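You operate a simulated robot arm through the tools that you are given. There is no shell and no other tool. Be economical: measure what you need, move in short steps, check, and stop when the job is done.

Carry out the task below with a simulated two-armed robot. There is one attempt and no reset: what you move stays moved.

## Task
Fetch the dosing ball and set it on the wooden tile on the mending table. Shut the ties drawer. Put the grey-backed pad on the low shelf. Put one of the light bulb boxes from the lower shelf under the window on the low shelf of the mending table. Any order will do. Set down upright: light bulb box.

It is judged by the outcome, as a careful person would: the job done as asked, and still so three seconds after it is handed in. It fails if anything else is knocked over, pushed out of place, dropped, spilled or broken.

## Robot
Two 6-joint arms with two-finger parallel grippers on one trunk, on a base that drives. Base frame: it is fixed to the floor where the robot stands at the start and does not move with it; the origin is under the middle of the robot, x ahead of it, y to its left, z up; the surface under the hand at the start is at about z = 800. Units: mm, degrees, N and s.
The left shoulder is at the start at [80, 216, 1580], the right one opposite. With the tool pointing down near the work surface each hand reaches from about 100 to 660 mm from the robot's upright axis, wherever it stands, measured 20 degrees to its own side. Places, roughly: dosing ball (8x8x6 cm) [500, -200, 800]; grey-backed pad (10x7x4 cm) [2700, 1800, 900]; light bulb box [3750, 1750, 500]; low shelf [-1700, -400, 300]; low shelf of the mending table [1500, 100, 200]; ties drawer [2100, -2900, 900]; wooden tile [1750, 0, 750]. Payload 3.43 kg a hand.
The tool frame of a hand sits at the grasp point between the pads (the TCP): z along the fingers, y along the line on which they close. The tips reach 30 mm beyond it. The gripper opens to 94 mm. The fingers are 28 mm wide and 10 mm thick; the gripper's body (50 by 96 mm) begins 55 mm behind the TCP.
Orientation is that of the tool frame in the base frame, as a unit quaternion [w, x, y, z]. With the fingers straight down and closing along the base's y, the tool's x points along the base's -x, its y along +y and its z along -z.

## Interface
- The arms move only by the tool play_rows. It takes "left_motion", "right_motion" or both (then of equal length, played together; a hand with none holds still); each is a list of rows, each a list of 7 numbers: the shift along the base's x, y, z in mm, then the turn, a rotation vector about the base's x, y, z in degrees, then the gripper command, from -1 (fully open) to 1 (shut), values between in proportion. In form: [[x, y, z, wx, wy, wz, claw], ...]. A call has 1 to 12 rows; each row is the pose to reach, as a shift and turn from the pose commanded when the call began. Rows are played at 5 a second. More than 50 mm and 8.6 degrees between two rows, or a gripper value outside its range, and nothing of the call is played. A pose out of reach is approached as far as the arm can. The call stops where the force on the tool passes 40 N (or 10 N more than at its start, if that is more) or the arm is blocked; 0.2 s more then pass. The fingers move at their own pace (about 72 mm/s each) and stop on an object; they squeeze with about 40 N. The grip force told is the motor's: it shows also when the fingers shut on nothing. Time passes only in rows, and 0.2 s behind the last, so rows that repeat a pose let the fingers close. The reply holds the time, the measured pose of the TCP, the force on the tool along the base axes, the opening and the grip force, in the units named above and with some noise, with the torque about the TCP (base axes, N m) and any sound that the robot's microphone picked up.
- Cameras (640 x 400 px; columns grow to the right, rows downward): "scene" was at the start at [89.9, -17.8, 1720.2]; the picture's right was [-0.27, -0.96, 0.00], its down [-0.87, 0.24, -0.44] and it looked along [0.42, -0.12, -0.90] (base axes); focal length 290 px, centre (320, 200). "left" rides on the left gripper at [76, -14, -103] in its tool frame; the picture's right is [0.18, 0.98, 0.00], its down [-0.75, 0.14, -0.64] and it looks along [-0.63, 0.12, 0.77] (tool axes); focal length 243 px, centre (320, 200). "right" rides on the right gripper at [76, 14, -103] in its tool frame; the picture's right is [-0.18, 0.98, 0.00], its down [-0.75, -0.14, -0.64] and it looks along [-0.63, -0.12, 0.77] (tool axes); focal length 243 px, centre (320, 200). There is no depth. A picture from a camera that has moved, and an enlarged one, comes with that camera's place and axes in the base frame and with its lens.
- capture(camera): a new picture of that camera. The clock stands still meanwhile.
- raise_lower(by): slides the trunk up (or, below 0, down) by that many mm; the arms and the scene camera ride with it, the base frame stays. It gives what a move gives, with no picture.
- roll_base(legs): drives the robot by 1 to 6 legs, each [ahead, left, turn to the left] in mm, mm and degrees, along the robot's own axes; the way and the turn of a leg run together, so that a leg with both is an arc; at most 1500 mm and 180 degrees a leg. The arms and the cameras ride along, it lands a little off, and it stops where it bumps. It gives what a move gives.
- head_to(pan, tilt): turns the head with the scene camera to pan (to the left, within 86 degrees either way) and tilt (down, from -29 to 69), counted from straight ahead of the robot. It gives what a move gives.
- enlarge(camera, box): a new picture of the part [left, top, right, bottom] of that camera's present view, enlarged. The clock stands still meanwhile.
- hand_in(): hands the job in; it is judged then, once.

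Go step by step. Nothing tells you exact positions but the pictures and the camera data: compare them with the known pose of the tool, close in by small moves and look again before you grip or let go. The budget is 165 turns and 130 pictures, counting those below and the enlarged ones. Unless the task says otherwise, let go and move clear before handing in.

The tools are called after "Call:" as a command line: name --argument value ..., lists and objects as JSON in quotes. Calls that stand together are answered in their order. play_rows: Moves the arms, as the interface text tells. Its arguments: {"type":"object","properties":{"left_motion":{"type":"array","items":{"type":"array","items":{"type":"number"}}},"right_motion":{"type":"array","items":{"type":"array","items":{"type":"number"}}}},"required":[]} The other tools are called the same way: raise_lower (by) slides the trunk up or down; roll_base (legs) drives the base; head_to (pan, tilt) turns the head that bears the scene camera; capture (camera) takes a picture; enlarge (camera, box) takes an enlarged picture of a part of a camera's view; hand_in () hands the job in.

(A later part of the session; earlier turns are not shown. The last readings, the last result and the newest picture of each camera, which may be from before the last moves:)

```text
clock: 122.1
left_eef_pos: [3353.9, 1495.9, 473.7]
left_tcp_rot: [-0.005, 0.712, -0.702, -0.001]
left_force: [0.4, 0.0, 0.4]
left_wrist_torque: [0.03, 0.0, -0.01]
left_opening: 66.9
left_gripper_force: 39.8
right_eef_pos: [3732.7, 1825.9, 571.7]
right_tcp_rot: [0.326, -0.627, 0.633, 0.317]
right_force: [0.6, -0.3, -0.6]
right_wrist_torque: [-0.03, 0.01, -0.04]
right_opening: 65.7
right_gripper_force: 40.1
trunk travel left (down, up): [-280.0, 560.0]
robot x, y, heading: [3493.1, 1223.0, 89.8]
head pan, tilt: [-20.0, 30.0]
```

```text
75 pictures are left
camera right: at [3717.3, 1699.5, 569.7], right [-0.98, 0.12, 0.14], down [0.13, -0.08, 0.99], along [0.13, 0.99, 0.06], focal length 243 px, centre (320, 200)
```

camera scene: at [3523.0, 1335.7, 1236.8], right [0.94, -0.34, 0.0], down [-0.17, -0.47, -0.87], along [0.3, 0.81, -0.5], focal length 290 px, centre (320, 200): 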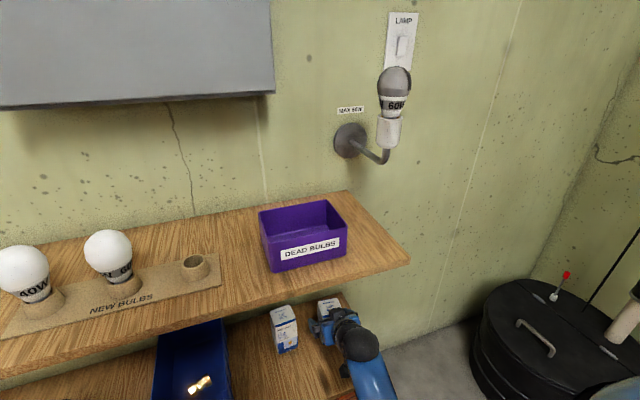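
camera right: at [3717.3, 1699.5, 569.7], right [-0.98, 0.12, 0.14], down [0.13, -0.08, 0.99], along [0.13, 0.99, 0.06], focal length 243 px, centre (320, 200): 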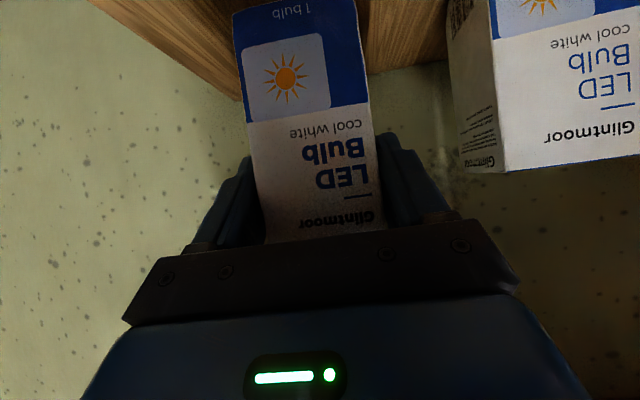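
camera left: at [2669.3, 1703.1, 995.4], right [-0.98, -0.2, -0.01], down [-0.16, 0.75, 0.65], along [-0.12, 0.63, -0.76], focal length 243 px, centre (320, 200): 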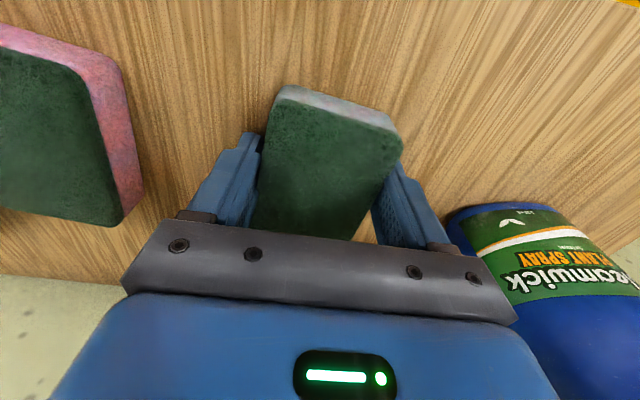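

Box held upright. Draw it straight out and back.

Call:
play_rows --right_motion '[[0, -40, 5, 0, 0, 0, 1], [0, -85, 5, 0, 0, 0, 1], [0, -130, 5, 0, 0, 0, 1], [0, -175, 5, 0, 0, 0, 1], [0, -220, 5, 0, 0, 0, 1], [0, -265, 5, 0, 0, 0, 1], [-20, -310, 5, 0, 0, 0, 1], [-30, -340, 5, 0, 0, 0, 1]]'

Call:
roll_base --legs '[[-380, 0, 0]]'

Call:
head_to --pan 0 --tilt 30

Call:
capture --camera "scene"

```text
clock: 123.9
left_eef_pos: [3354.7, 1496.6, 473.1]
left_tcp_rot: [-0.004, 0.712, -0.703, -0.001]
left_force: [0.9, -0.5, 0.0]
left_wrist_torque: [-0.02, 0.0, 0.01]
left_opening: 67.1
left_gripper_force: 40.0
right_eef_pos: [3706.5, 1498.3, 561.7]
right_tcp_rot: [0.327, -0.626, 0.633, 0.318]
right_force: [-0.5, 0.3, -1.6]
right_wrist_torque: [0.0, 0.02, -0.03]
right_opening: 65.6
right_gripper_force: 40.8
right hand out of reach, approached as far as the arm can: row 7, 8
trunk travel left (down, up): [-280.0, 560.0]
robot x, y, heading: [3493.2, 1221.3, 90.0]
head pan, tilt: [-20.0, 30.0]
```

```text
clock: 126.3
left_eef_pos: [3353.9, 1117.8, 473.7]
left_tcp_rot: [-0.005, 0.71, -0.704, -0.001]
left_force: [-0.2, -0.1, -0.2]
left_wrist_torque: [0.01, -0.02, 0.0]
left_opening: 66.6
left_gripper_force: 39.7
right_eef_pos: [3707.2, 1118.9, 561.4]
right_tcp_rot: [0.328, -0.624, 0.634, 0.317]
right_force: [1.0, 0.2, -0.1]
right_wrist_torque: [-0.05, 0.0, -0.04]
right_opening: 65.6
right_gripper_force: 39.9
trunk travel left (down, up): [-280.0, 560.0]
robot x, y, heading: [3490.0, 843.1, 89.5]
head pan, tilt: [-20.0, 30.0]
```

```text
clock: 127.1
left_eef_pos: [3352.1, 1117.6, 473.0]
left_tcp_rot: [-0.004, 0.71, -0.704, -0.001]
left_force: [0.7, 0.3, -0.2]
left_wrist_torque: [-0.02, -0.01, 0.0]
left_opening: 67.1
left_gripper_force: 40.1
right_eef_pos: [3706.0, 1118.3, 561.2]
right_tcp_rot: [0.327, -0.625, 0.634, 0.317]
right_force: [-0.9, 0.1, -0.9]
right_wrist_torque: [-0.01, 0.01, 0.0]
right_opening: 65.7
right_gripper_force: 40.4
trunk travel left (down, up): [-280.0, 560.0]
robot x, y, heading: [3494.5, 841.9, 89.8]
head pan, tilt: [0.0, 30.0]
```

```text
74 pictures are left
camera scene: at [3490.8, 962.4, 1236.8], right [1.0, -0.01, 0.0], down [0.0, -0.5, -0.87], along [0.01, 0.87, -0.5], focal length 290 px, centre (320, 200)
```

scene: 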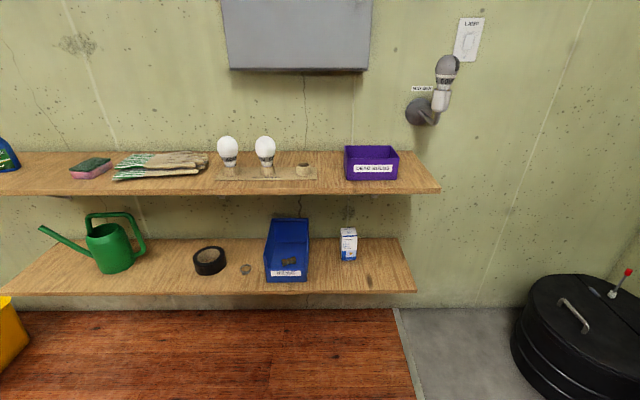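

Shelf is undisturbed. Drive back to the mending table and face its low shelf.

Call:
roll_base --legs '[[0, 0, 90], [1000, 0, 0], [800, 0, 0], [0, 0, 90]]'

Call:
head_to --pan -10 --tilt 50

Call:
capture --camera "scene"

Call:
capture --camera "right"

```text
clock: 143.9
left_eef_pos: [1814.0, 623.8, 473.5]
left_tcp_rot: [0.0, 0.706, 0.708, -0.003]
left_force: [0.1, 0.5, -0.6]
left_wrist_torque: [0.01, -0.01, -0.02]
left_opening: 67.2
left_gripper_force: 40.3
right_eef_pos: [1461.2, 623.9, 561.2]
right_tcp_rot: [0.316, 0.637, 0.622, -0.328]
right_force: [-0.2, 0.1, -0.2]
right_wrist_torque: [0.01, 0.0, -0.02]
right_opening: 65.1
right_gripper_force: 39.7
trunk travel left (down, up): [-280.0, 560.0]
robot x, y, heading: [1682.5, 898.8, -90.6]
head pan, tilt: [0.0, 30.0]
```

```text
clock: 144.7
left_eef_pos: [1812.8, 623.7, 472.4]
left_tcp_rot: [0.001, 0.706, 0.708, -0.005]
left_force: [-0.1, -0.2, 0.0]
left_wrist_torque: [0.01, -0.01, 0.0]
left_opening: 67.0
left_gripper_force: 39.7
right_eef_pos: [1462.0, 623.3, 561.0]
right_tcp_rot: [0.315, 0.637, 0.622, -0.329]
right_force: [0.6, 0.2, -0.8]
right_wrist_torque: [0.0, 0.0, 0.01]
right_opening: 65.3
right_gripper_force: 40.1
trunk travel left (down, up): [-280.0, 560.0]
robot x, y, heading: [1676.8, 897.2, -90.6]
head pan, tilt: [-10.0, 50.0]
```

```text
73 pictures are left
camera scene: at [1664.0, 792.1, 1207.3], right [-0.98, 0.19, 0.0], down [0.14, 0.75, -0.64], along [-0.12, -0.63, -0.77], focal length 290 px, centre (320, 200)
```

scene: 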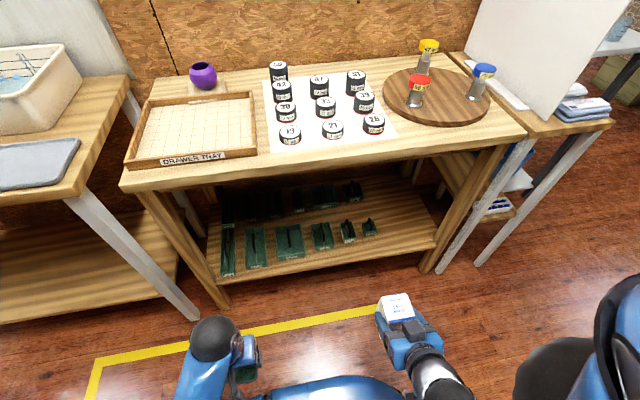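

```text
72 pictures are left
camera right: at [1478.6, 752.5, 558.8], right [0.98, -0.13, 0.14], down [-0.13, 0.08, 0.99], along [-0.14, -0.99, 0.06], focal length 243 px, centre (320, 200)
```

right: 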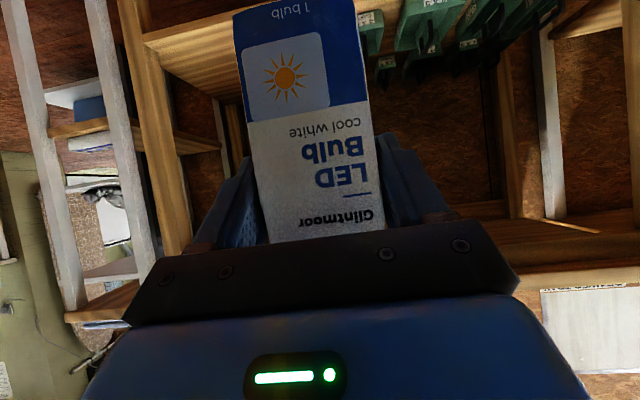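

The low shelf has green forms on it, with free space at its right part. Zoom in to find the free spot.

Call:
enlarge --camera "scene" --box '[190, 160, 470, 320]'

```text
2.29 times, centred on (330, 240) of scene
camera zoom: at [1664.0, 792.1, 1207.3], right [-0.98, 0.19, 0.0], down [0.14, 0.75, -0.64], along [-0.12, -0.63, -0.77], focal length 663 px, centre (297, 109)
```

zoom: 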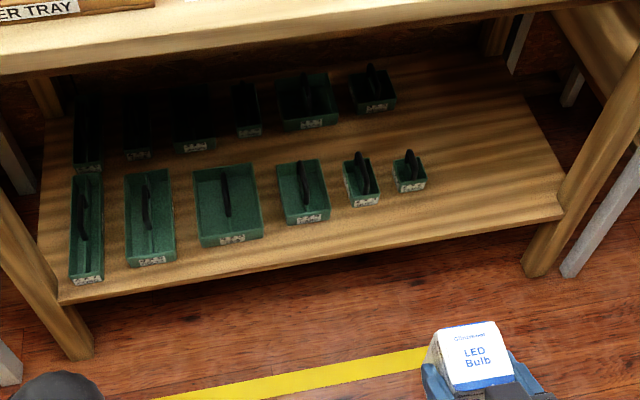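

Free spot about [1215, 200] on the shelf, right of the smallest tray. Shift the base right, closer, and lower the trunk.

Call:
roll_base --legs '[[0, -245, 0.6], [110, 0, 0]]'

Call:
raise_lower --by -190

Call:
head_to --pan -15 --tilt 40

Call:
capture --camera "scene"

```text
clock: 147.3
left_eef_pos: [1571.8, 517.0, 472.7]
left_tcp_rot: [0.001, 0.703, 0.711, -0.005]
left_force: [0.2, -0.6, 0.3]
left_wrist_torque: [-0.02, 0.0, 0.0]
left_opening: 67.1
left_gripper_force: 40.0
right_eef_pos: [1217.7, 514.7, 560.9]
right_tcp_rot: [0.318, 0.634, 0.625, -0.328]
right_force: [-0.1, -0.8, -0.2]
right_wrist_torque: [0.0, 0.04, 0.0]
right_opening: 65.0
right_gripper_force: 40.0
trunk travel left (down, up): [-280.0, 560.0]
robot x, y, heading: [1433.0, 791.7, -90.5]
head pan, tilt: [-10.0, 50.0]
```

```text
clock: 149.1
left_eef_pos: [1570.2, 516.3, 300.3]
left_tcp_rot: [0.004, 0.702, 0.712, -0.006]
left_force: [0.9, 2.6, 14.8]
left_wrist_torque: [0.12, 0.09, -0.05]
left_opening: 67.2
left_gripper_force: 39.8
right_eef_pos: [1216.7, 514.0, 385.0]
right_tcp_rot: [0.317, 0.634, 0.625, -0.327]
right_force: [0.3, 0.9, -0.7]
right_wrist_torque: [0.04, 0.0, 0.04]
right_opening: 65.2
right_gripper_force: 40.0
trunk travel left (down, up): [-104.0, 736.0]
robot x, y, heading: [1435.1, 792.0, -90.1]
head pan, tilt: [-10.0, 50.0]
stopped: the force on the tool passed its limit at 44 N (the readings are from after the stop); the commanded pose is now the measured one
```

```text
clock: 149.8
left_eef_pos: [1568.5, 515.2, 301.4]
left_tcp_rot: [0.003, 0.703, 0.711, -0.007]
left_force: [0.6, -1.3, 14.0]
left_wrist_torque: [0.02, 0.12, 0.01]
left_opening: 67.2
left_gripper_force: 39.7
right_eef_pos: [1217.0, 515.5, 385.3]
right_tcp_rot: [0.317, 0.633, 0.626, -0.326]
right_force: [0.0, 0.2, -0.6]
right_wrist_torque: [0.02, -0.03, -0.02]
right_opening: 65.3
right_gripper_force: 40.3
trunk travel left (down, up): [-104.0, 736.0]
robot x, y, heading: [1430.7, 788.0, -90.1]
head pan, tilt: [-15.0, 40.0]
```

```text
70 pictures are left
camera scene: at [1410.3, 678.4, 1045.7], right [-0.97, 0.26, 0.0], down [0.17, 0.62, -0.77], along [-0.2, -0.74, -0.64], focal length 290 px, centre (320, 200)
```

scene: 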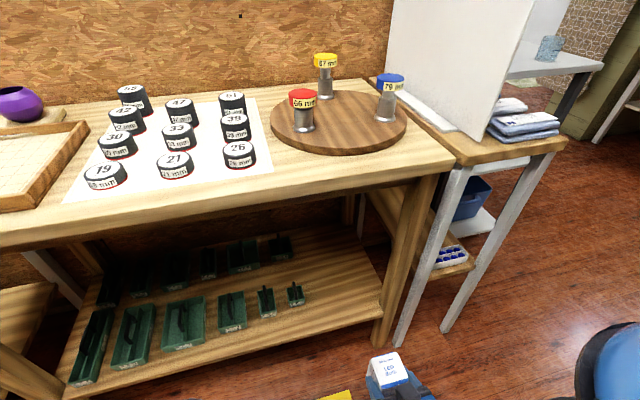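

The left hand touched my own base while lowering. I'll raise it off, then extend the right hand toward the spot.

Call:
play_rows --left_motion '[[0, 0, 20, 0, 0, 0, 1], [0, -10, 40, 0, 0, 0, 1], [0, -20, 60, 0, 0, 0, 1], [0, -20, 60, 0, 0, 0, 1], [0, -20, 60, 0, 0, 0, 1], [0, -20, 60, 0, 0, 0, 1]]' --right_motion '[[0, 0, 0, 0, 0, 0, 1], [0, -40, 0, 0, 0, 0, 1], [0, -85, -5, 0, 0, 0, 1], [0, -130, -10, 0, 0, 0, 1], [0, -165, -15, 0, 0, 0, 1], [0, -165, -15, 0, 0, 0, 1]]'

Call:
capture --camera "left"

Call:
capture --camera "scene"

```text
clock: 151.2
left_eef_pos: [1572.3, 505.2, 320.8]
left_tcp_rot: [0.004, 0.702, 0.712, -0.008]
left_force: [0.1, -0.1, 0.7]
left_wrist_torque: [0.0, -0.02, 0.0]
left_opening: 67.2
left_gripper_force: 40.4
left hand out of reach, approached as far as the arm can: row 2, 3, 4, 5, 6
right_eef_pos: [1217.7, 347.7, 370.7]
right_tcp_rot: [0.318, 0.633, 0.626, -0.327]
right_force: [0.8, -0.3, 0.2]
right_wrist_torque: [0.02, -0.02, -0.01]
right_opening: 65.4
right_gripper_force: 39.9
trunk travel left (down, up): [-104.0, 736.0]
robot x, y, heading: [1432.7, 791.3, -90.3]
head pan, tilt: [-15.0, 40.0]
```

```text
69 pictures are left
camera left: at [1557.4, 584.1, 422.3], right [0.98, 0.2, -0.01], down [0.15, -0.74, 0.65], along [0.12, -0.64, -0.76], focal length 243 px, centre (320, 200)
```

left: 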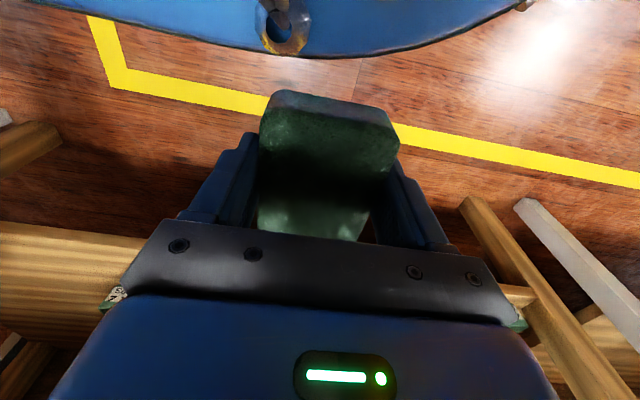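

```text
68 pictures are left
camera scene: at [1410.6, 677.8, 1045.7], right [-0.96, 0.26, 0.0], down [0.17, 0.62, -0.77], along [-0.2, -0.74, -0.64], focal length 290 px, centre (320, 200)
```

scene: 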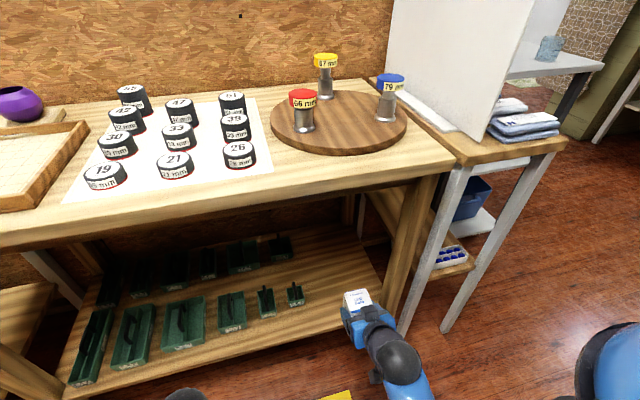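

Call:
capture --camera "right"

Call:
enlarge --camera "scene" --box '[240, 230, 440, 400]'

```text
67 pictures are left
camera right: at [1234.5, 476.3, 369.3], right [0.98, -0.12, 0.14], down [-0.13, 0.08, 0.99], along [-0.13, -0.99, 0.06], focal length 243 px, centre (320, 200)
```

right: 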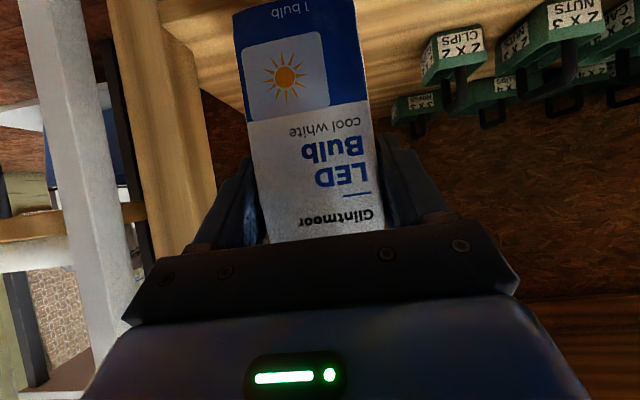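

```text
2.35 times, centred on (340, 315) of scene
camera zoom: at [1410.6, 677.8, 1045.7], right [-0.96, 0.26, 0.0], down [0.17, 0.62, -0.77], along [-0.2, -0.74, -0.64], focal length 683 px, centre (273, -71)
```

zoom: 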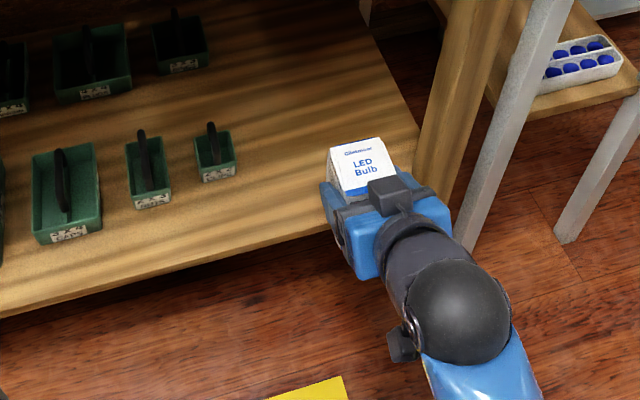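

Shelf top seems about z=245. Bring the box in over the shelf, then lower gently.

Call:
play_rows --right_motion '[[5, -40, 0, 0, 0, 0, 1], [10, -80, 0, 0, 0, 0, 1], [10, -120, 0, 0, 0, 0, 1], [10, -135, 0, 0, 0, 0, 1], [10, -135, -10, 0, 0, 0, 1], [10, -135, -18, 0, 0, 0, 1]]'

Call:
capture --camera "right"

Call:
enlarge --camera "scene" --box '[240, 230, 440, 400]'

```text
clock: 152.6
left_eef_pos: [1572.3, 506.3, 321.2]
left_tcp_rot: [0.003, 0.702, 0.712, -0.008]
left_force: [-0.2, 0.3, -0.4]
left_wrist_torque: [0.03, 0.01, 0.0]
left_opening: 67.1
left_gripper_force: 39.8
right_eef_pos: [1227.7, 213.6, 351.8]
right_tcp_rot: [0.317, 0.634, 0.625, -0.327]
right_force: [0.3, 0.4, -0.8]
right_wrist_torque: [0.01, 0.0, 0.02]
right_opening: 65.3
right_gripper_force: 39.9
trunk travel left (down, up): [-104.0, 736.0]
robot x, y, heading: [1434.2, 790.7, -90.5]
head pan, tilt: [-15.0, 40.0]
```

```text
65 pictures are left
camera right: at [1244.0, 341.9, 349.8], right [0.98, -0.12, 0.14], down [-0.13, 0.08, 0.99], along [-0.13, -0.99, 0.06], focal length 243 px, centre (320, 200)
```

right: 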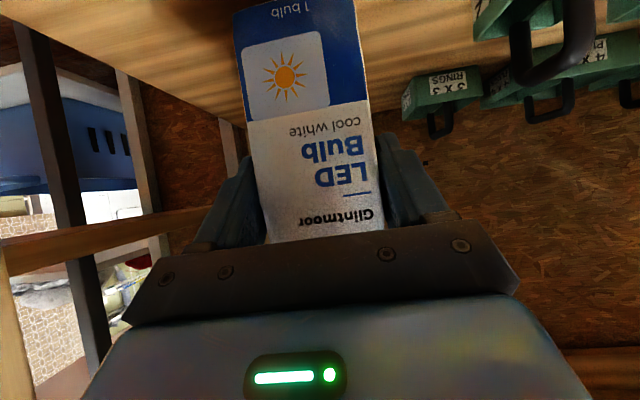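

```text
2.35 times, centred on (340, 315) of scene
camera zoom: at [1410.6, 677.7, 1045.6], right [-0.96, 0.26, 0.0], down [0.17, 0.62, -0.77], along [-0.2, -0.74, -0.64], focal length 683 px, centre (273, -71)
```

zoom: 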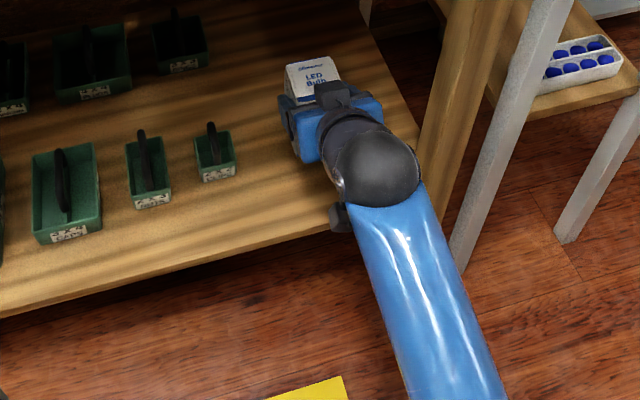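

Call:
play_rows --right_motion '[[0, 0, -4, 0, 0, 0, 1], [0, 0, -8, 0, 0, 0, 1], [0, 0, -12, 0, 0, 0, 1]]'

Call:
play_rows --right_motion '[[0, 0, -2, 0, 0, 0, 1], [0, 0, -4, 0, 0, 0, 1], [0, 0, -5, 0, 0, 0, 1]]'

```text
clock: 153.4
left_eef_pos: [1572.6, 506.5, 320.6]
left_tcp_rot: [0.003, 0.702, 0.712, -0.008]
left_force: [0.5, 0.4, -1.0]
left_wrist_torque: [0.04, 0.01, 0.0]
left_opening: 66.9
left_gripper_force: 39.9
right_eef_pos: [1227.3, 214.5, 339.8]
right_tcp_rot: [0.317, 0.633, 0.626, -0.327]
right_force: [0.2, -0.5, -0.1]
right_wrist_torque: [0.01, 0.0, -0.03]
right_opening: 65.5
right_gripper_force: 40.4
trunk travel left (down, up): [-104.0, 736.0]
robot x, y, heading: [1431.1, 789.7, -90.0]
head pan, tilt: [-15.0, 40.0]
```

```text
clock: 154.2
left_eef_pos: [1572.6, 507.2, 320.1]
left_tcp_rot: [0.003, 0.701, 0.713, -0.007]
left_force: [0.3, 0.3, 0.3]
left_wrist_torque: [0.0, 0.0, 0.0]
left_opening: 66.7
left_gripper_force: 40.2
right_eef_pos: [1228.4, 215.4, 335.9]
right_tcp_rot: [0.317, 0.633, 0.626, -0.327]
right_force: [0.4, 0.6, -0.8]
right_wrist_torque: [0.0, 0.01, 0.0]
right_opening: 65.5
right_gripper_force: 39.7
trunk travel left (down, up): [-104.0, 736.0]
robot x, y, heading: [1433.5, 789.4, -89.9]
head pan, tilt: [-15.0, 40.0]
```

Call:
play_rows --right_motion '[[0, 0, -2, 0, 0, 0, 1], [0, 0, -4, 0, 0, 0, 1], [0, 0, -6, 0, 0, 0, 1]]'

Call:
play_rows --right_motion '[[0, 0, -2, 0, 0, 0, 1], [0, 0, -4, 0, 0, 0, 1], [0, 0, -6, 0, 0, 0, 1]]'

Call:
capture --camera "right"

```text
clock: 155.0
left_eef_pos: [1571.6, 505.2, 320.1]
left_tcp_rot: [0.004, 0.702, 0.712, -0.009]
left_force: [-0.3, -0.3, 0.1]
left_wrist_torque: [0.0, -0.04, 0.02]
left_opening: 66.9
left_gripper_force: 39.9
right_eef_pos: [1226.6, 214.2, 329.0]
right_tcp_rot: [0.317, 0.634, 0.625, -0.327]
right_force: [-0.2, 0.8, -0.5]
right_wrist_torque: [-0.02, 0.03, 0.02]
right_opening: 65.3
right_gripper_force: 39.9
trunk travel left (down, up): [-104.0, 736.0]
robot x, y, heading: [1435.2, 790.5, -90.3]
head pan, tilt: [-15.0, 40.0]
```

```text
clock: 155.8
left_eef_pos: [1572.6, 506.3, 321.8]
left_tcp_rot: [0.005, 0.703, 0.712, -0.01]
left_force: [-0.8, 0.8, -0.9]
left_wrist_torque: [-0.02, -0.03, -0.01]
left_opening: 67.2
left_gripper_force: 40.1
right_eef_pos: [1227.0, 214.8, 328.5]
right_tcp_rot: [0.32, 0.632, 0.624, -0.33]
right_force: [-1.4, 6.1, 24.9]
right_wrist_torque: [0.76, -0.31, 0.03]
right_opening: 65.3
right_gripper_force: 39.7
trunk travel left (down, up): [-104.0, 736.0]
robot x, y, heading: [1434.1, 792.3, -90.0]
head pan, tilt: [-15.0, 40.0]
```

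```text
63 pictures are left
camera right: at [1243.7, 342.2, 324.7], right [0.98, -0.12, 0.14], down [-0.13, 0.09, 0.99], along [-0.13, -0.99, 0.07], focal length 243 px, centre (320, 200)
```

right: 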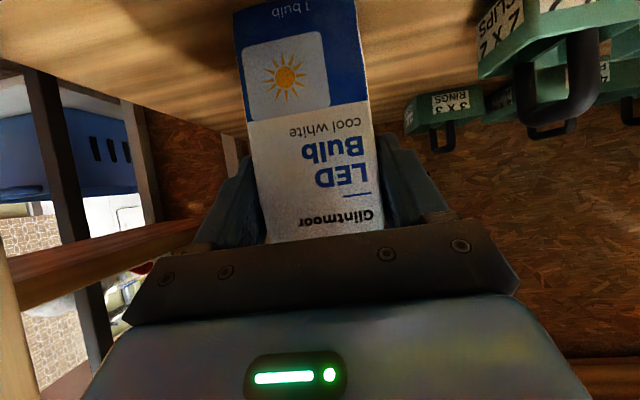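

Box is on the shelf. Relieve the press, open, and withdraw straight back.

Call:
play_rows --right_motion '[[0, 0, 4, 0, 0, 0, 1], [0, 0, 5, 0, 0, 0, 0.2], [0, 0, 5, 0, 0, 0, -0.5], [0, 0, 5, 0, 0, 0, -1], [0, 0, 5, 0, 0, 0, -1], [0, 20, 5, 0, 0, 0, -1], [0, 50, 8, 0, 0, 0, -1], [0, 90, 10, 0, 0, 0, -1], [0, 130, 15, 0, 0, 0, -1]]'

Call:
capture --camera "right"

```text
clock: 157.8
left_eef_pos: [1573.0, 506.0, 320.4]
left_tcp_rot: [0.003, 0.702, 0.712, -0.008]
left_force: [0.1, 0.2, 0.5]
left_wrist_torque: [-0.01, 0.0, -0.01]
left_opening: 66.9
left_gripper_force: 39.4
right_eef_pos: [1230.7, 345.4, 339.5]
right_tcp_rot: [0.319, 0.633, 0.625, -0.328]
right_force: [-0.2, -1.6, 0.6]
right_wrist_torque: [0.0, 0.03, -0.01]
right_opening: 94.2
right_gripper_force: 0.0
trunk travel left (down, up): [-104.0, 736.0]
robot x, y, heading: [1433.5, 792.5, -90.1]
head pan, tilt: [-15.0, 40.0]
```

```text
62 pictures are left
camera right: at [1245.6, 474.0, 338.1], right [0.98, -0.12, 0.14], down [-0.13, 0.08, 0.99], along [-0.13, -0.99, 0.07], focal length 243 px, centre (320, 200)
```

right: 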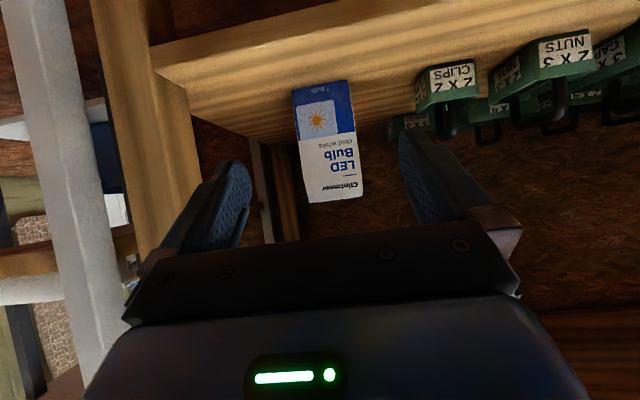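

The box stands upright on the low shelf. Retract, raise the trunk, and drive toward the back area with the pad.

Call:
play_rows --right_motion '[[0, 40, 20, 0, 0, 0, -1], [0, 80, 40, 0, 0, 0, -1], [0, 120, 50, 0, 0, 0, -1]]'

Call:
roll_base --legs '[[-70, 0, 0]]'

Call:
raise_lower --by 400

Call:
raise_lower --by 250

Call:
roll_base --legs '[[0, 0, -90], [830, 120, 0], [125, 345, 0], [1000, 0, 0]]'

Call:
head_to --pan 15 --tilt 30

Call:
capture --camera "scene"

```text
clock: 158.6
left_eef_pos: [1573.0, 506.2, 321.1]
left_tcp_rot: [0.003, 0.702, 0.712, -0.008]
left_force: [-0.6, -0.1, 0.1]
left_wrist_torque: [0.01, 0.02, 0.0]
left_opening: 66.7
left_gripper_force: 40.1
right_eef_pos: [1227.1, 466.5, 389.2]
right_tcp_rot: [0.318, 0.633, 0.626, -0.327]
right_force: [1.2, -0.2, -0.4]
right_wrist_torque: [-0.01, 0.0, -0.02]
right_opening: 94.0
right_gripper_force: 0.0
trunk travel left (down, up): [-104.0, 736.0]
robot x, y, heading: [1428.6, 793.1, -90.4]
head pan, tilt: [-15.0, 40.0]
```

```text
clock: 159.6
left_eef_pos: [1572.9, 574.7, 320.3]
left_tcp_rot: [0.003, 0.702, 0.712, -0.009]
left_force: [0.2, 0.1, 0.2]
left_wrist_torque: [-0.03, -0.02, -0.02]
left_opening: 66.7
left_gripper_force: 39.8
right_eef_pos: [1227.0, 536.4, 389.9]
right_tcp_rot: [0.317, 0.634, 0.624, -0.329]
right_force: [0.2, 0.3, 0.5]
right_wrist_torque: [-0.01, 0.01, -0.01]
right_opening: 93.8
right_gripper_force: 0.1
trunk travel left (down, up): [-104.0, 736.0]
robot x, y, heading: [1433.7, 862.5, -90.4]
head pan, tilt: [-15.0, 40.0]
```

```text
clock: 163.4
left_eef_pos: [1572.4, 575.7, 720.7]
left_tcp_rot: [0.003, 0.703, 0.711, -0.008]
left_force: [-0.5, 0.0, -0.2]
left_wrist_torque: [0.0, 0.0, 0.0]
left_opening: 67.2
left_gripper_force: 39.9
right_eef_pos: [1227.4, 535.6, 789.6]
right_tcp_rot: [0.317, 0.634, 0.625, -0.327]
right_force: [-0.1, 0.0, -0.1]
right_wrist_torque: [-0.01, -0.01, 0.0]
right_opening: 94.3
right_gripper_force: 0.0
trunk travel left (down, up): [-504.0, 336.0]
robot x, y, heading: [1433.3, 860.9, -90.3]
head pan, tilt: [-15.0, 40.0]
```

```text
clock: 166.0
left_eef_pos: [1572.1, 574.1, 969.9]
left_tcp_rot: [0.003, 0.703, 0.711, -0.008]
left_force: [-0.3, 0.4, -0.8]
left_wrist_torque: [0.0, 0.04, 0.0]
left_opening: 66.7
left_gripper_force: 39.7
right_eef_pos: [1226.2, 535.5, 1039.8]
right_tcp_rot: [0.317, 0.634, 0.625, -0.327]
right_force: [0.1, -0.4, -0.4]
right_wrist_torque: [-0.04, -0.03, 0.0]
right_opening: 93.7
right_gripper_force: 0.0
trunk travel left (down, up): [-754.0, 86.0]
robot x, y, heading: [1428.3, 858.4, -90.4]
head pan, tilt: [-15.0, 40.0]
```

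```text
clock: 181.0
left_eef_pos: [-805.5, 246.5, 972.1]
left_tcp_rot: [-0.004, 1.0, 0.007, -0.009]
left_force: [0.0, -0.1, 0.9]
left_wrist_torque: [0.0, 0.0, 0.0]
left_opening: 67.0
left_gripper_force: 40.1
right_eef_pos: [-846.7, 590.9, 1039.4]
right_tcp_rot: [-0.008, 0.89, -0.007, -0.457]
right_force: [0.6, -0.4, 1.3]
right_wrist_torque: [-0.02, -0.01, 0.01]
right_opening: 94.0
right_gripper_force: 0.1
trunk travel left (down, up): [-754.0, 86.0]
robot x, y, heading: [-524.3, 386.4, 179.8]
head pan, tilt: [-15.0, 40.0]
```

```text
clock: 181.9
left_eef_pos: [-807.9, 244.9, 971.3]
left_tcp_rot: [-0.004, 1.0, 0.006, -0.008]
left_force: [0.1, -0.1, -0.7]
left_wrist_torque: [0.02, 0.02, -0.01]
left_opening: 66.9
left_gripper_force: 40.2
right_eef_pos: [-847.7, 591.4, 1038.8]
right_tcp_rot: [-0.007, 0.89, -0.006, -0.455]
right_force: [0.3, -0.5, 0.5]
right_wrist_torque: [0.03, 0.04, 0.0]
right_opening: 93.9
right_gripper_force: 0.1
trunk travel left (down, up): [-754.0, 86.0]
robot x, y, heading: [-519.5, 384.0, 179.8]
head pan, tilt: [15.0, 30.0]
```

```text
61 pictures are left
camera scene: at [-640.3, 361.4, 1711.0], right [-0.25, 0.97, 0.0], down [0.48, 0.13, -0.87], along [-0.84, -0.22, -0.5], focal length 290 px, centre (320, 200)
```

scene: 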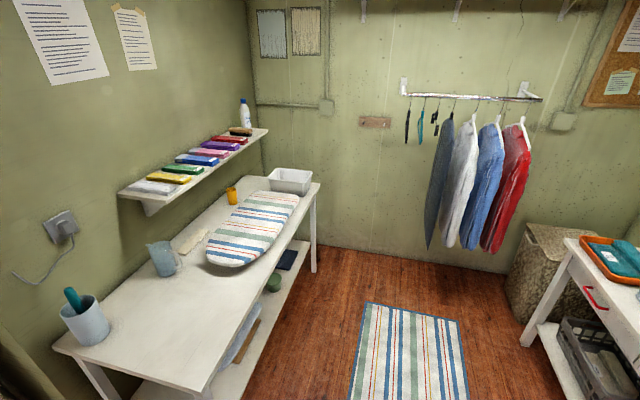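

The low shelf is under the white pressing table (front edge y≈-90). Drive alongside, face it and look at the shelf.

Call:
roll_base --legs '[[1030, 0, 0], [0, 0, 90]]'

Call:
raise_lower --by -250

Call:
head_to --pan 0 --tilt 48

Call:
capture --camera "scene"

Call:
capture --camera "right"

```text
clock: 191.2
left_eef_pos: [-1419.3, 108.6, 970.4]
left_tcp_rot: [0.004, 0.69, 0.723, -0.009]
left_force: [-0.3, -0.6, -0.7]
left_wrist_torque: [0.01, 0.0, 0.01]
left_opening: 66.9
left_gripper_force: 40.3
right_eef_pos: [-1763.9, 56.4, 1039.2]
right_tcp_rot: [0.323, 0.623, 0.636, -0.322]
right_force: [-0.2, 0.4, 0.2]
right_wrist_torque: [0.0, 0.02, 0.02]
right_opening: 93.7
right_gripper_force: 0.1
trunk travel left (down, up): [-754.0, 86.0]
robot x, y, heading: [-1567.7, 386.1, -88.2]
head pan, tilt: [15.0, 30.0]
```

```text
clock: 193.8
left_eef_pos: [-1419.6, 107.5, 720.4]
left_tcp_rot: [0.004, 0.691, 0.723, -0.008]
left_force: [-0.4, 0.2, 0.4]
left_wrist_torque: [0.01, 0.0, -0.02]
left_opening: 66.9
left_gripper_force: 39.8
right_eef_pos: [-1762.3, 58.2, 789.9]
right_tcp_rot: [0.323, 0.623, 0.635, -0.322]
right_force: [-0.4, -0.2, -0.9]
right_wrist_torque: [0.0, 0.0, 0.01]
right_opening: 94.1
right_gripper_force: 0.0
trunk travel left (down, up): [-504.0, 336.0]
robot x, y, heading: [-1565.8, 388.6, -88.4]
head pan, tilt: [15.0, 30.0]
```

```text
clock: 194.6
left_eef_pos: [-1419.2, 110.0, 720.8]
left_tcp_rot: [0.003, 0.691, 0.723, -0.008]
left_force: [0.2, -0.5, 0.0]
left_wrist_torque: [0.0, 0.0, 0.01]
left_opening: 66.7
left_gripper_force: 39.7
right_eef_pos: [-1762.5, 57.5, 790.4]
right_tcp_rot: [0.323, 0.623, 0.636, -0.321]
right_force: [0.5, 0.4, -0.2]
right_wrist_torque: [0.0, -0.01, 0.0]
right_opening: 93.8
right_gripper_force: 0.0
trunk travel left (down, up): [-504.0, 336.0]
robot x, y, heading: [-1571.2, 388.5, -88.2]
head pan, tilt: [0.0, 48.0]
```

```text
60 pictures are left
camera scene: at [-1564.2, 279.4, 1434.3], right [-1.0, -0.03, 0.0], down [-0.02, 0.74, -0.67], along [0.02, -0.67, -0.74], focal length 290 px, centre (320, 200)
```

scene: 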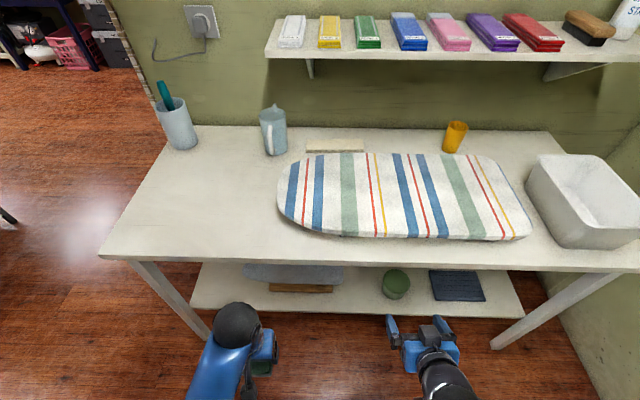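

```text
59 pictures are left
camera right: at [-1750.4, 186.6, 787.3], right [0.99, -0.09, 0.14], down [-0.14, 0.08, 0.99], along [-0.1, -0.99, 0.06], focal length 243 px, centre (320, 200)
```

right: 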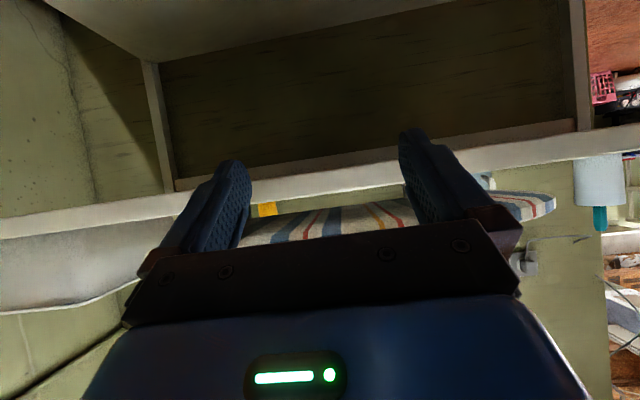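

The shelf has a free gap between the folded board and the green can, near x≈-1720. Since the pad should lie flat there and the hand must enter tilted, I'll first set it flat on the empty part of the tabletop and regrasp it with the hand tilted.

Call:
raise_lower --by 210

Call:
roll_base --legs '[[0, 225, -1.8]]'

Call:
play_rows --left_motion '[[0, -45, 0, 0, 0, 0, 1], [0, -90, 0, 0, 0, 0, 1], [0, -135, 0, 0, 0, 0, 1], [0, -180, 0, 0, 0, 0, 1], [0, -225, 0, 0, 0, 0, 1], [0, -265, 0, 0, 0, 0, 1], [0, -300, 0, 0, 0, 0, 1]]'

Call:
capture --camera "scene"

Call:
capture --camera "left"

```text
clock: 196.9
left_eef_pos: [-1420.5, 108.8, 930.8]
left_tcp_rot: [0.004, 0.691, 0.723, -0.008]
left_force: [0.5, 0.1, 0.0]
left_wrist_torque: [0.01, 0.01, -0.01]
left_opening: 66.9
left_gripper_force: 40.3
right_eef_pos: [-1763.6, 57.0, 999.7]
right_tcp_rot: [0.323, 0.622, 0.636, -0.322]
right_force: [0.0, -0.2, 0.0]
right_wrist_torque: [0.01, 0.02, 0.01]
right_opening: 94.1
right_gripper_force: 0.1
trunk travel left (down, up): [-714.0, 126.0]
robot x, y, heading: [-1567.9, 390.0, -88.4]
head pan, tilt: [0.0, 48.0]
```

```text
clock: 198.6
left_eef_pos: [-1212.5, 107.7, 930.9]
left_tcp_rot: [0.004, 0.702, 0.712, -0.007]
left_force: [-0.1, -0.8, 0.5]
left_wrist_torque: [-0.01, -0.05, -0.02]
left_opening: 66.8
left_gripper_force: 39.8
right_eef_pos: [-1557.9, 67.5, 999.0]
right_tcp_rot: [0.318, 0.634, 0.625, -0.326]
right_force: [0.5, -0.1, 0.1]
right_wrist_torque: [0.0, -0.02, 0.04]
right_opening: 93.9
right_gripper_force: 0.0
trunk travel left (down, up): [-714.0, 126.0]
robot x, y, heading: [-1351.5, 393.0, -90.0]
head pan, tilt: [0.0, 48.0]
```

```text
clock: 200.2
left_eef_pos: [-1209.0, -192.4, 930.4]
left_tcp_rot: [0.003, 0.703, 0.711, -0.008]
left_force: [0.2, -0.5, -0.4]
left_wrist_torque: [0.0, 0.0, -0.02]
left_opening: 66.9
left_gripper_force: 40.0
left hand out of reach, approached as far as the arm can: row 1, 2, 3
right_eef_pos: [-1555.2, 66.5, 998.5]
right_tcp_rot: [0.317, 0.634, 0.625, -0.327]
right_force: [0.0, 0.0, 0.3]
right_wrist_torque: [0.0, 0.0, 0.0]
right_opening: 93.9
right_gripper_force: 0.0
trunk travel left (down, up): [-714.0, 126.0]
robot x, y, heading: [-1347.9, 392.9, -90.2]
head pan, tilt: [0.0, 48.0]
```

```text
58 pictures are left
camera scene: at [-1348.9, 280.6, 1644.1], right [-1.0, 0.0, 0.0], down [0.0, 0.74, -0.67], along [0.0, -0.67, -0.74], focal length 290 px, centre (320, 200)
```

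scene: 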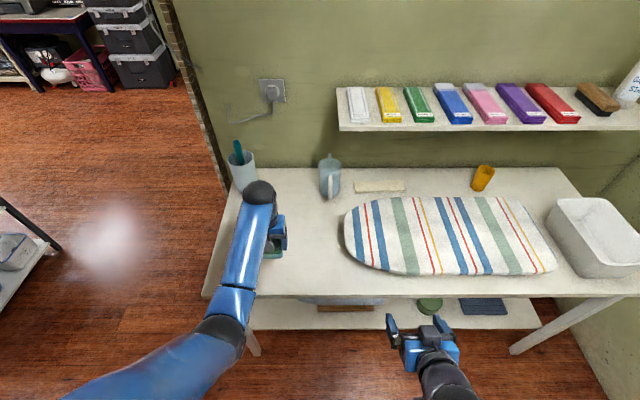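

```text
57 pictures are left
camera left: at [-1223.4, -114.7, 1031.3], right [0.98, 0.2, -0.01], down [0.15, -0.74, 0.65], along [0.12, -0.64, -0.76], focal length 243 px, centre (320, 200)
```

left: 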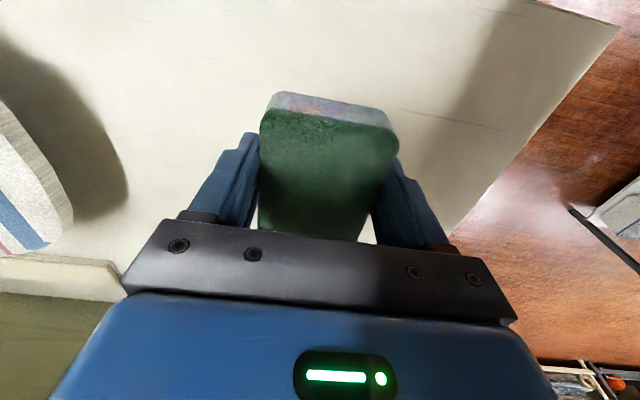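

Clear spot. Lower until contact.

Call:
play_rows --left_motion '[[0, 0, -40, 0, 0, 0, 1], [0, 0, -70, 0, 0, 0, 1], [0, 0, -80, 0, 0, 0, 1], [0, 0, -84, 0, 0, 0, 1], [0, 0, -88, 0, 0, 0, 1]]'

Call:
play_rows --left_motion '[[0, 0, -4, 0, 0, 0, 1], [0, 0, -8, 0, 0, 0, 1], [0, 0, -10, 0, 0, 0, 1]]'

```text
clock: 201.4
left_eef_pos: [-1208.5, -191.7, 843.2]
left_tcp_rot: [0.004, 0.702, 0.712, -0.008]
left_force: [-0.1, 1.0, -1.5]
left_wrist_torque: [-0.02, 0.0, -0.02]
left_opening: 67.1
left_gripper_force: 39.8
right_eef_pos: [-1554.0, 67.5, 1000.0]
right_tcp_rot: [0.318, 0.633, 0.625, -0.327]
right_force: [-0.2, -0.6, 0.7]
right_wrist_torque: [0.02, 0.03, 0.03]
right_opening: 94.3
right_gripper_force: 0.0
trunk travel left (down, up): [-714.0, 126.0]
robot x, y, heading: [-1346.6, 390.7, -90.3]
head pan, tilt: [0.0, 48.0]
```

```text
clock: 202.2
left_eef_pos: [-1209.4, -193.3, 832.9]
left_tcp_rot: [0.003, 0.702, 0.712, -0.008]
left_force: [0.1, 0.4, 0.9]
left_wrist_torque: [0.01, 0.02, -0.01]
left_opening: 67.0
left_gripper_force: 39.7
right_eef_pos: [-1554.7, 68.2, 998.6]
right_tcp_rot: [0.317, 0.634, 0.625, -0.326]
right_force: [-0.8, -0.1, 0.0]
right_wrist_torque: [0.0, 0.0, 0.01]
right_opening: 93.8
right_gripper_force: 0.1
trunk travel left (down, up): [-714.0, 126.0]
robot x, y, heading: [-1344.9, 392.0, -90.2]
head pan, tilt: [0.0, 48.0]
```

Call:
play_rows --left_motion '[[0, 0, -3, 0, 0, 0, 1], [0, 0, -6, 0, 0, 0, 1], [0, 0, -8, 0, 0, 0, 1]]'

Call:
play_rows --left_motion '[[0, 0, -3, 0, 0, 0, 1], [0, 0, -6, 0, 0, 0, 1], [0, 0, -8, 0, 0, 0, 1]]'

```text
clock: 203.0
left_eef_pos: [-1208.8, -192.9, 831.3]
left_tcp_rot: [0.007, 0.702, 0.712, -0.012]
left_force: [3.7, -0.3, 33.2]
left_wrist_torque: [-0.34, -0.5, -0.02]
left_opening: 66.9
left_gripper_force: 40.3
right_eef_pos: [-1554.7, 70.1, 1001.7]
right_tcp_rot: [0.319, 0.634, 0.624, -0.329]
right_force: [-0.4, -0.8, -0.9]
right_wrist_torque: [0.02, -0.01, 0.01]
right_opening: 93.9
right_gripper_force: 0.0
trunk travel left (down, up): [-714.0, 126.0]
robot x, y, heading: [-1349.8, 390.9, -90.2]
head pan, tilt: [0.0, 48.0]
```

```text
clock: 203.3
left_eef_pos: [-1209.9, -192.9, 830.3]
left_tcp_rot: [0.008, 0.703, 0.711, -0.012]
left_force: [-0.2, 12.2, 22.0]
left_wrist_torque: [0.17, -0.15, 0.1]
left_opening: 66.7
left_gripper_force: 40.0
right_eef_pos: [-1555.3, 70.2, 1000.6]
right_tcp_rot: [0.319, 0.633, 0.625, -0.328]
right_force: [-0.2, -0.2, 0.1]
right_wrist_torque: [-0.02, -0.03, 0.04]
right_opening: 94.0
right_gripper_force: 0.1
trunk travel left (down, up): [-714.0, 126.0]
robot x, y, heading: [-1347.2, 392.3, -90.4]
head pan, tilt: [0.0, 48.0]
stopped in row 1 (left hand): the force on the tool passed its limit at 46 N (the readings are from after the stop); the commanded pose is now the measured one
```

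Pad down flat. Open, rise, back off and tilt the left hand by 54°.

Call:
play_rows --left_motion '[[0, 0, 3, 0, 0, 0, 0.0], [0, 0, 3, 0, 0, 0, -1], [0, 0, 3, 0, 0, 0, -1], [0, 0, 40, 0, 0, 0, -1], [0, 20, 80, 0, 0, 0, -1], [0, 60, 100, -8, 0, 0, -1], [0, 90, 100, -16, 0, 0, -1], [0, 110, 100, -24, 0, 0, -1], [0, 120, 100, -32, 0, 0, -1], [0, 130, 100, -40, 0, 0, -1], [0, 140, 100, -48, 0, 0, -1], [0, 140, 100, -54, 0, 0, -1]]'

Call:
capture --camera "left"

Call:
capture --camera "scene"

```text
clock: 205.9
left_eef_pos: [-1209.7, -55.3, 928.3]
left_tcp_rot: [0.325, 0.623, 0.629, -0.332]
left_force: [-0.1, -0.5, -0.5]
left_wrist_torque: [-0.01, 0.0, -0.01]
left_opening: 93.9
left_gripper_force: 0.0
right_eef_pos: [-1554.9, 66.8, 1001.1]
right_tcp_rot: [0.317, 0.634, 0.625, -0.327]
right_force: [0.6, 0.5, 0.1]
right_wrist_torque: [-0.02, -0.04, 0.02]
right_opening: 94.1
right_gripper_force: 0.0
trunk travel left (down, up): [-714.0, 126.0]
robot x, y, heading: [-1348.4, 392.1, -90.4]
head pan, tilt: [0.0, 48.0]
```

```text
56 pictures are left
camera left: at [-1223.9, 72.2, 924.3], right [0.98, 0.11, -0.17], down [0.15, 0.1, 0.98], along [0.12, -0.99, 0.08], focal length 243 px, centre (320, 200)
```

left: 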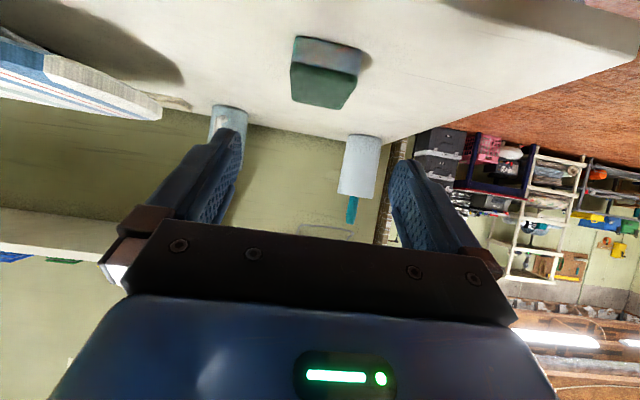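

```text
55 pictures are left
camera scene: at [-1348.7, 282.3, 1644.2], right [-1.0, 0.0, 0.0], down [0.0, 0.74, -0.67], along [0.0, -0.67, -0.74], focal length 290 px, centre (320, 200)
```

scene: 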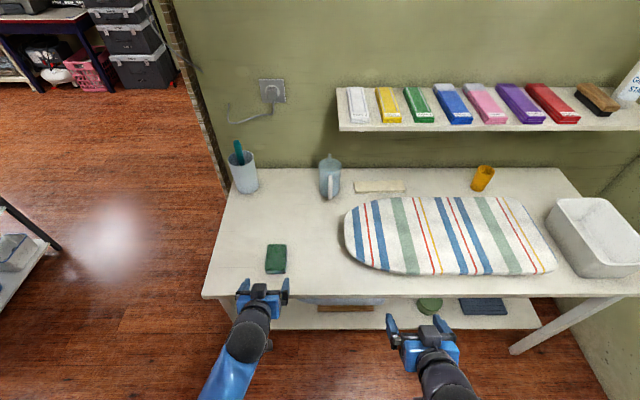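

Pad lies at ≈[-1207, -194]. Slide the tilted fingers around it along their axis.

Call:
play_rows --left_motion '[[2, -20, -20, 0, 0, 0, -1], [2, -40, -37, 0, 0, 0, -1], [2, -65, -55, 0, 0, 0, -1], [2, -90, -73, 0, 0, 0, -1], [2, -112, -90, 0, 0, 0, -1], [2, -120, -95, 0, 0, 0, -1], [2, -120, -95, 0, 0, 0, -1]]'

Call:
capture --camera "left"

```text
clock: 207.5
left_eef_pos: [-1207.6, -176.4, 832.8]
left_tcp_rot: [0.324, 0.623, 0.629, -0.332]
left_force: [-0.7, 0.2, 0.2]
left_wrist_torque: [0.04, 0.03, -0.01]
left_opening: 94.0
left_gripper_force: 0.0
right_eef_pos: [-1553.8, 67.4, 998.5]
right_tcp_rot: [0.317, 0.634, 0.626, -0.327]
right_force: [0.1, 0.0, -0.2]
right_wrist_torque: [0.02, 0.02, -0.01]
right_opening: 93.9
right_gripper_force: 0.1
trunk travel left (down, up): [-714.0, 126.0]
robot x, y, heading: [-1344.9, 391.9, -89.9]
head pan, tilt: [0.0, 48.0]
```

```text
54 pictures are left
camera left: at [-1222.2, -47.7, 827.8], right [0.98, 0.11, -0.17], down [0.15, 0.1, 0.98], along [0.12, -0.99, 0.08], focal length 243 px, centre (320, 200)
```

left: 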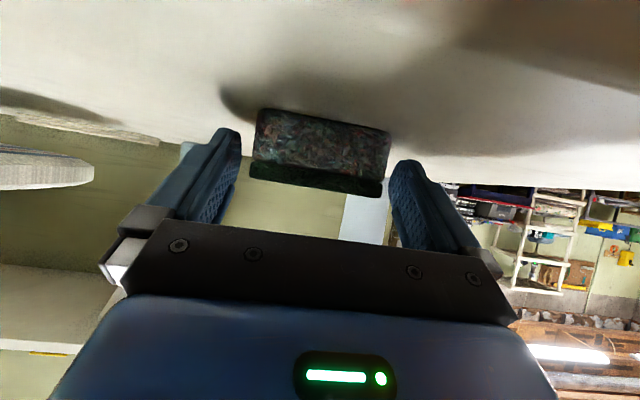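

Call:
play_rows --left_motion '[[0, -12, 0, 0, 0, 0, -1], [0, -12, 0, 0, 0, 0, -0.3], [0, -12, 0, 0, 0, 0, 0.3], [0, -12, 0, 0, 0, 0, 1], [0, -12, 0, 0, 0, 0, 1], [0, -12, 15, 0, 0, 0, 1], [0, 10, 40, 0, 0, 0, 1], [0, 50, 70, 0, 0, 0, 1], [0, 95, 80, 0, 0, 0, 1], [0, 140, 80, 0, 0, 0, 1]]'

Call:
capture --camera "left"

Call:
enlarge --camera "scene" --box '[200, 240, 360, 360]'

```text
clock: 209.7
left_eef_pos: [-1207.1, -34.1, 912.9]
left_tcp_rot: [0.324, 0.623, 0.629, -0.333]
left_force: [-0.1, -0.4, 0.4]
left_wrist_torque: [0.03, 0.03, 0.0]
left_opening: 64.4
left_gripper_force: 40.1
right_eef_pos: [-1555.3, 68.3, 999.5]
right_tcp_rot: [0.318, 0.633, 0.625, -0.328]
right_force: [1.1, 0.1, 0.6]
right_wrist_torque: [0.03, -0.04, 0.01]
right_opening: 94.2
right_gripper_force: 0.0
trunk travel left (down, up): [-714.0, 126.0]
robot x, y, heading: [-1348.6, 389.9, -90.3]
head pan, tilt: [0.0, 48.0]
```

```text
53 pictures are left
camera left: at [-1222.1, 94.2, 909.3], right [0.98, 0.11, -0.17], down [0.16, 0.1, 0.98], along [0.12, -0.99, 0.08], focal length 243 px, centre (320, 200)
```

left: 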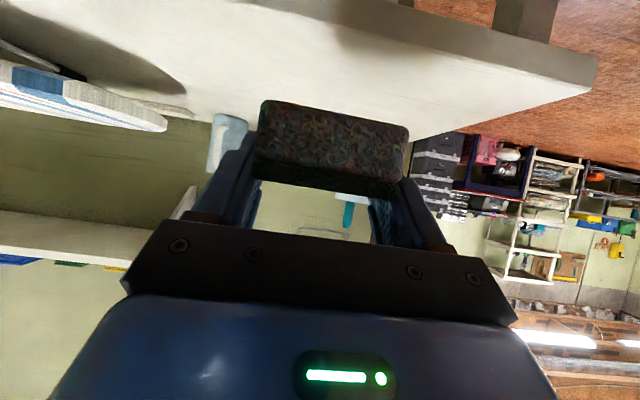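

```text
3.33 times, centred on (280, 300) of scene
camera zoom: at [-1348.2, 284.0, 1644.4], right [-1.0, 0.0, 0.0], down [0.0, 0.74, -0.67], along [0.0, -0.67, -0.74], focal length 967 px, centre (453, -133)
```

zoom: 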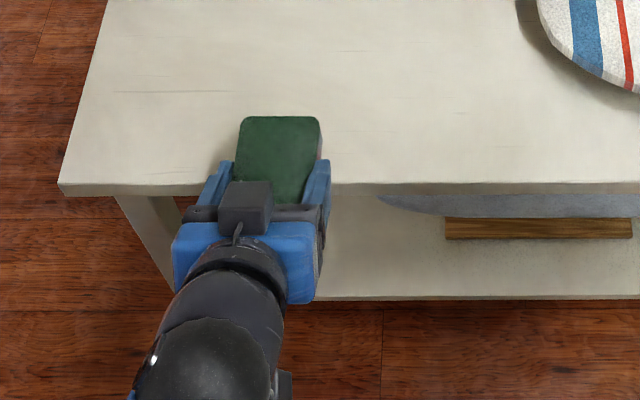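

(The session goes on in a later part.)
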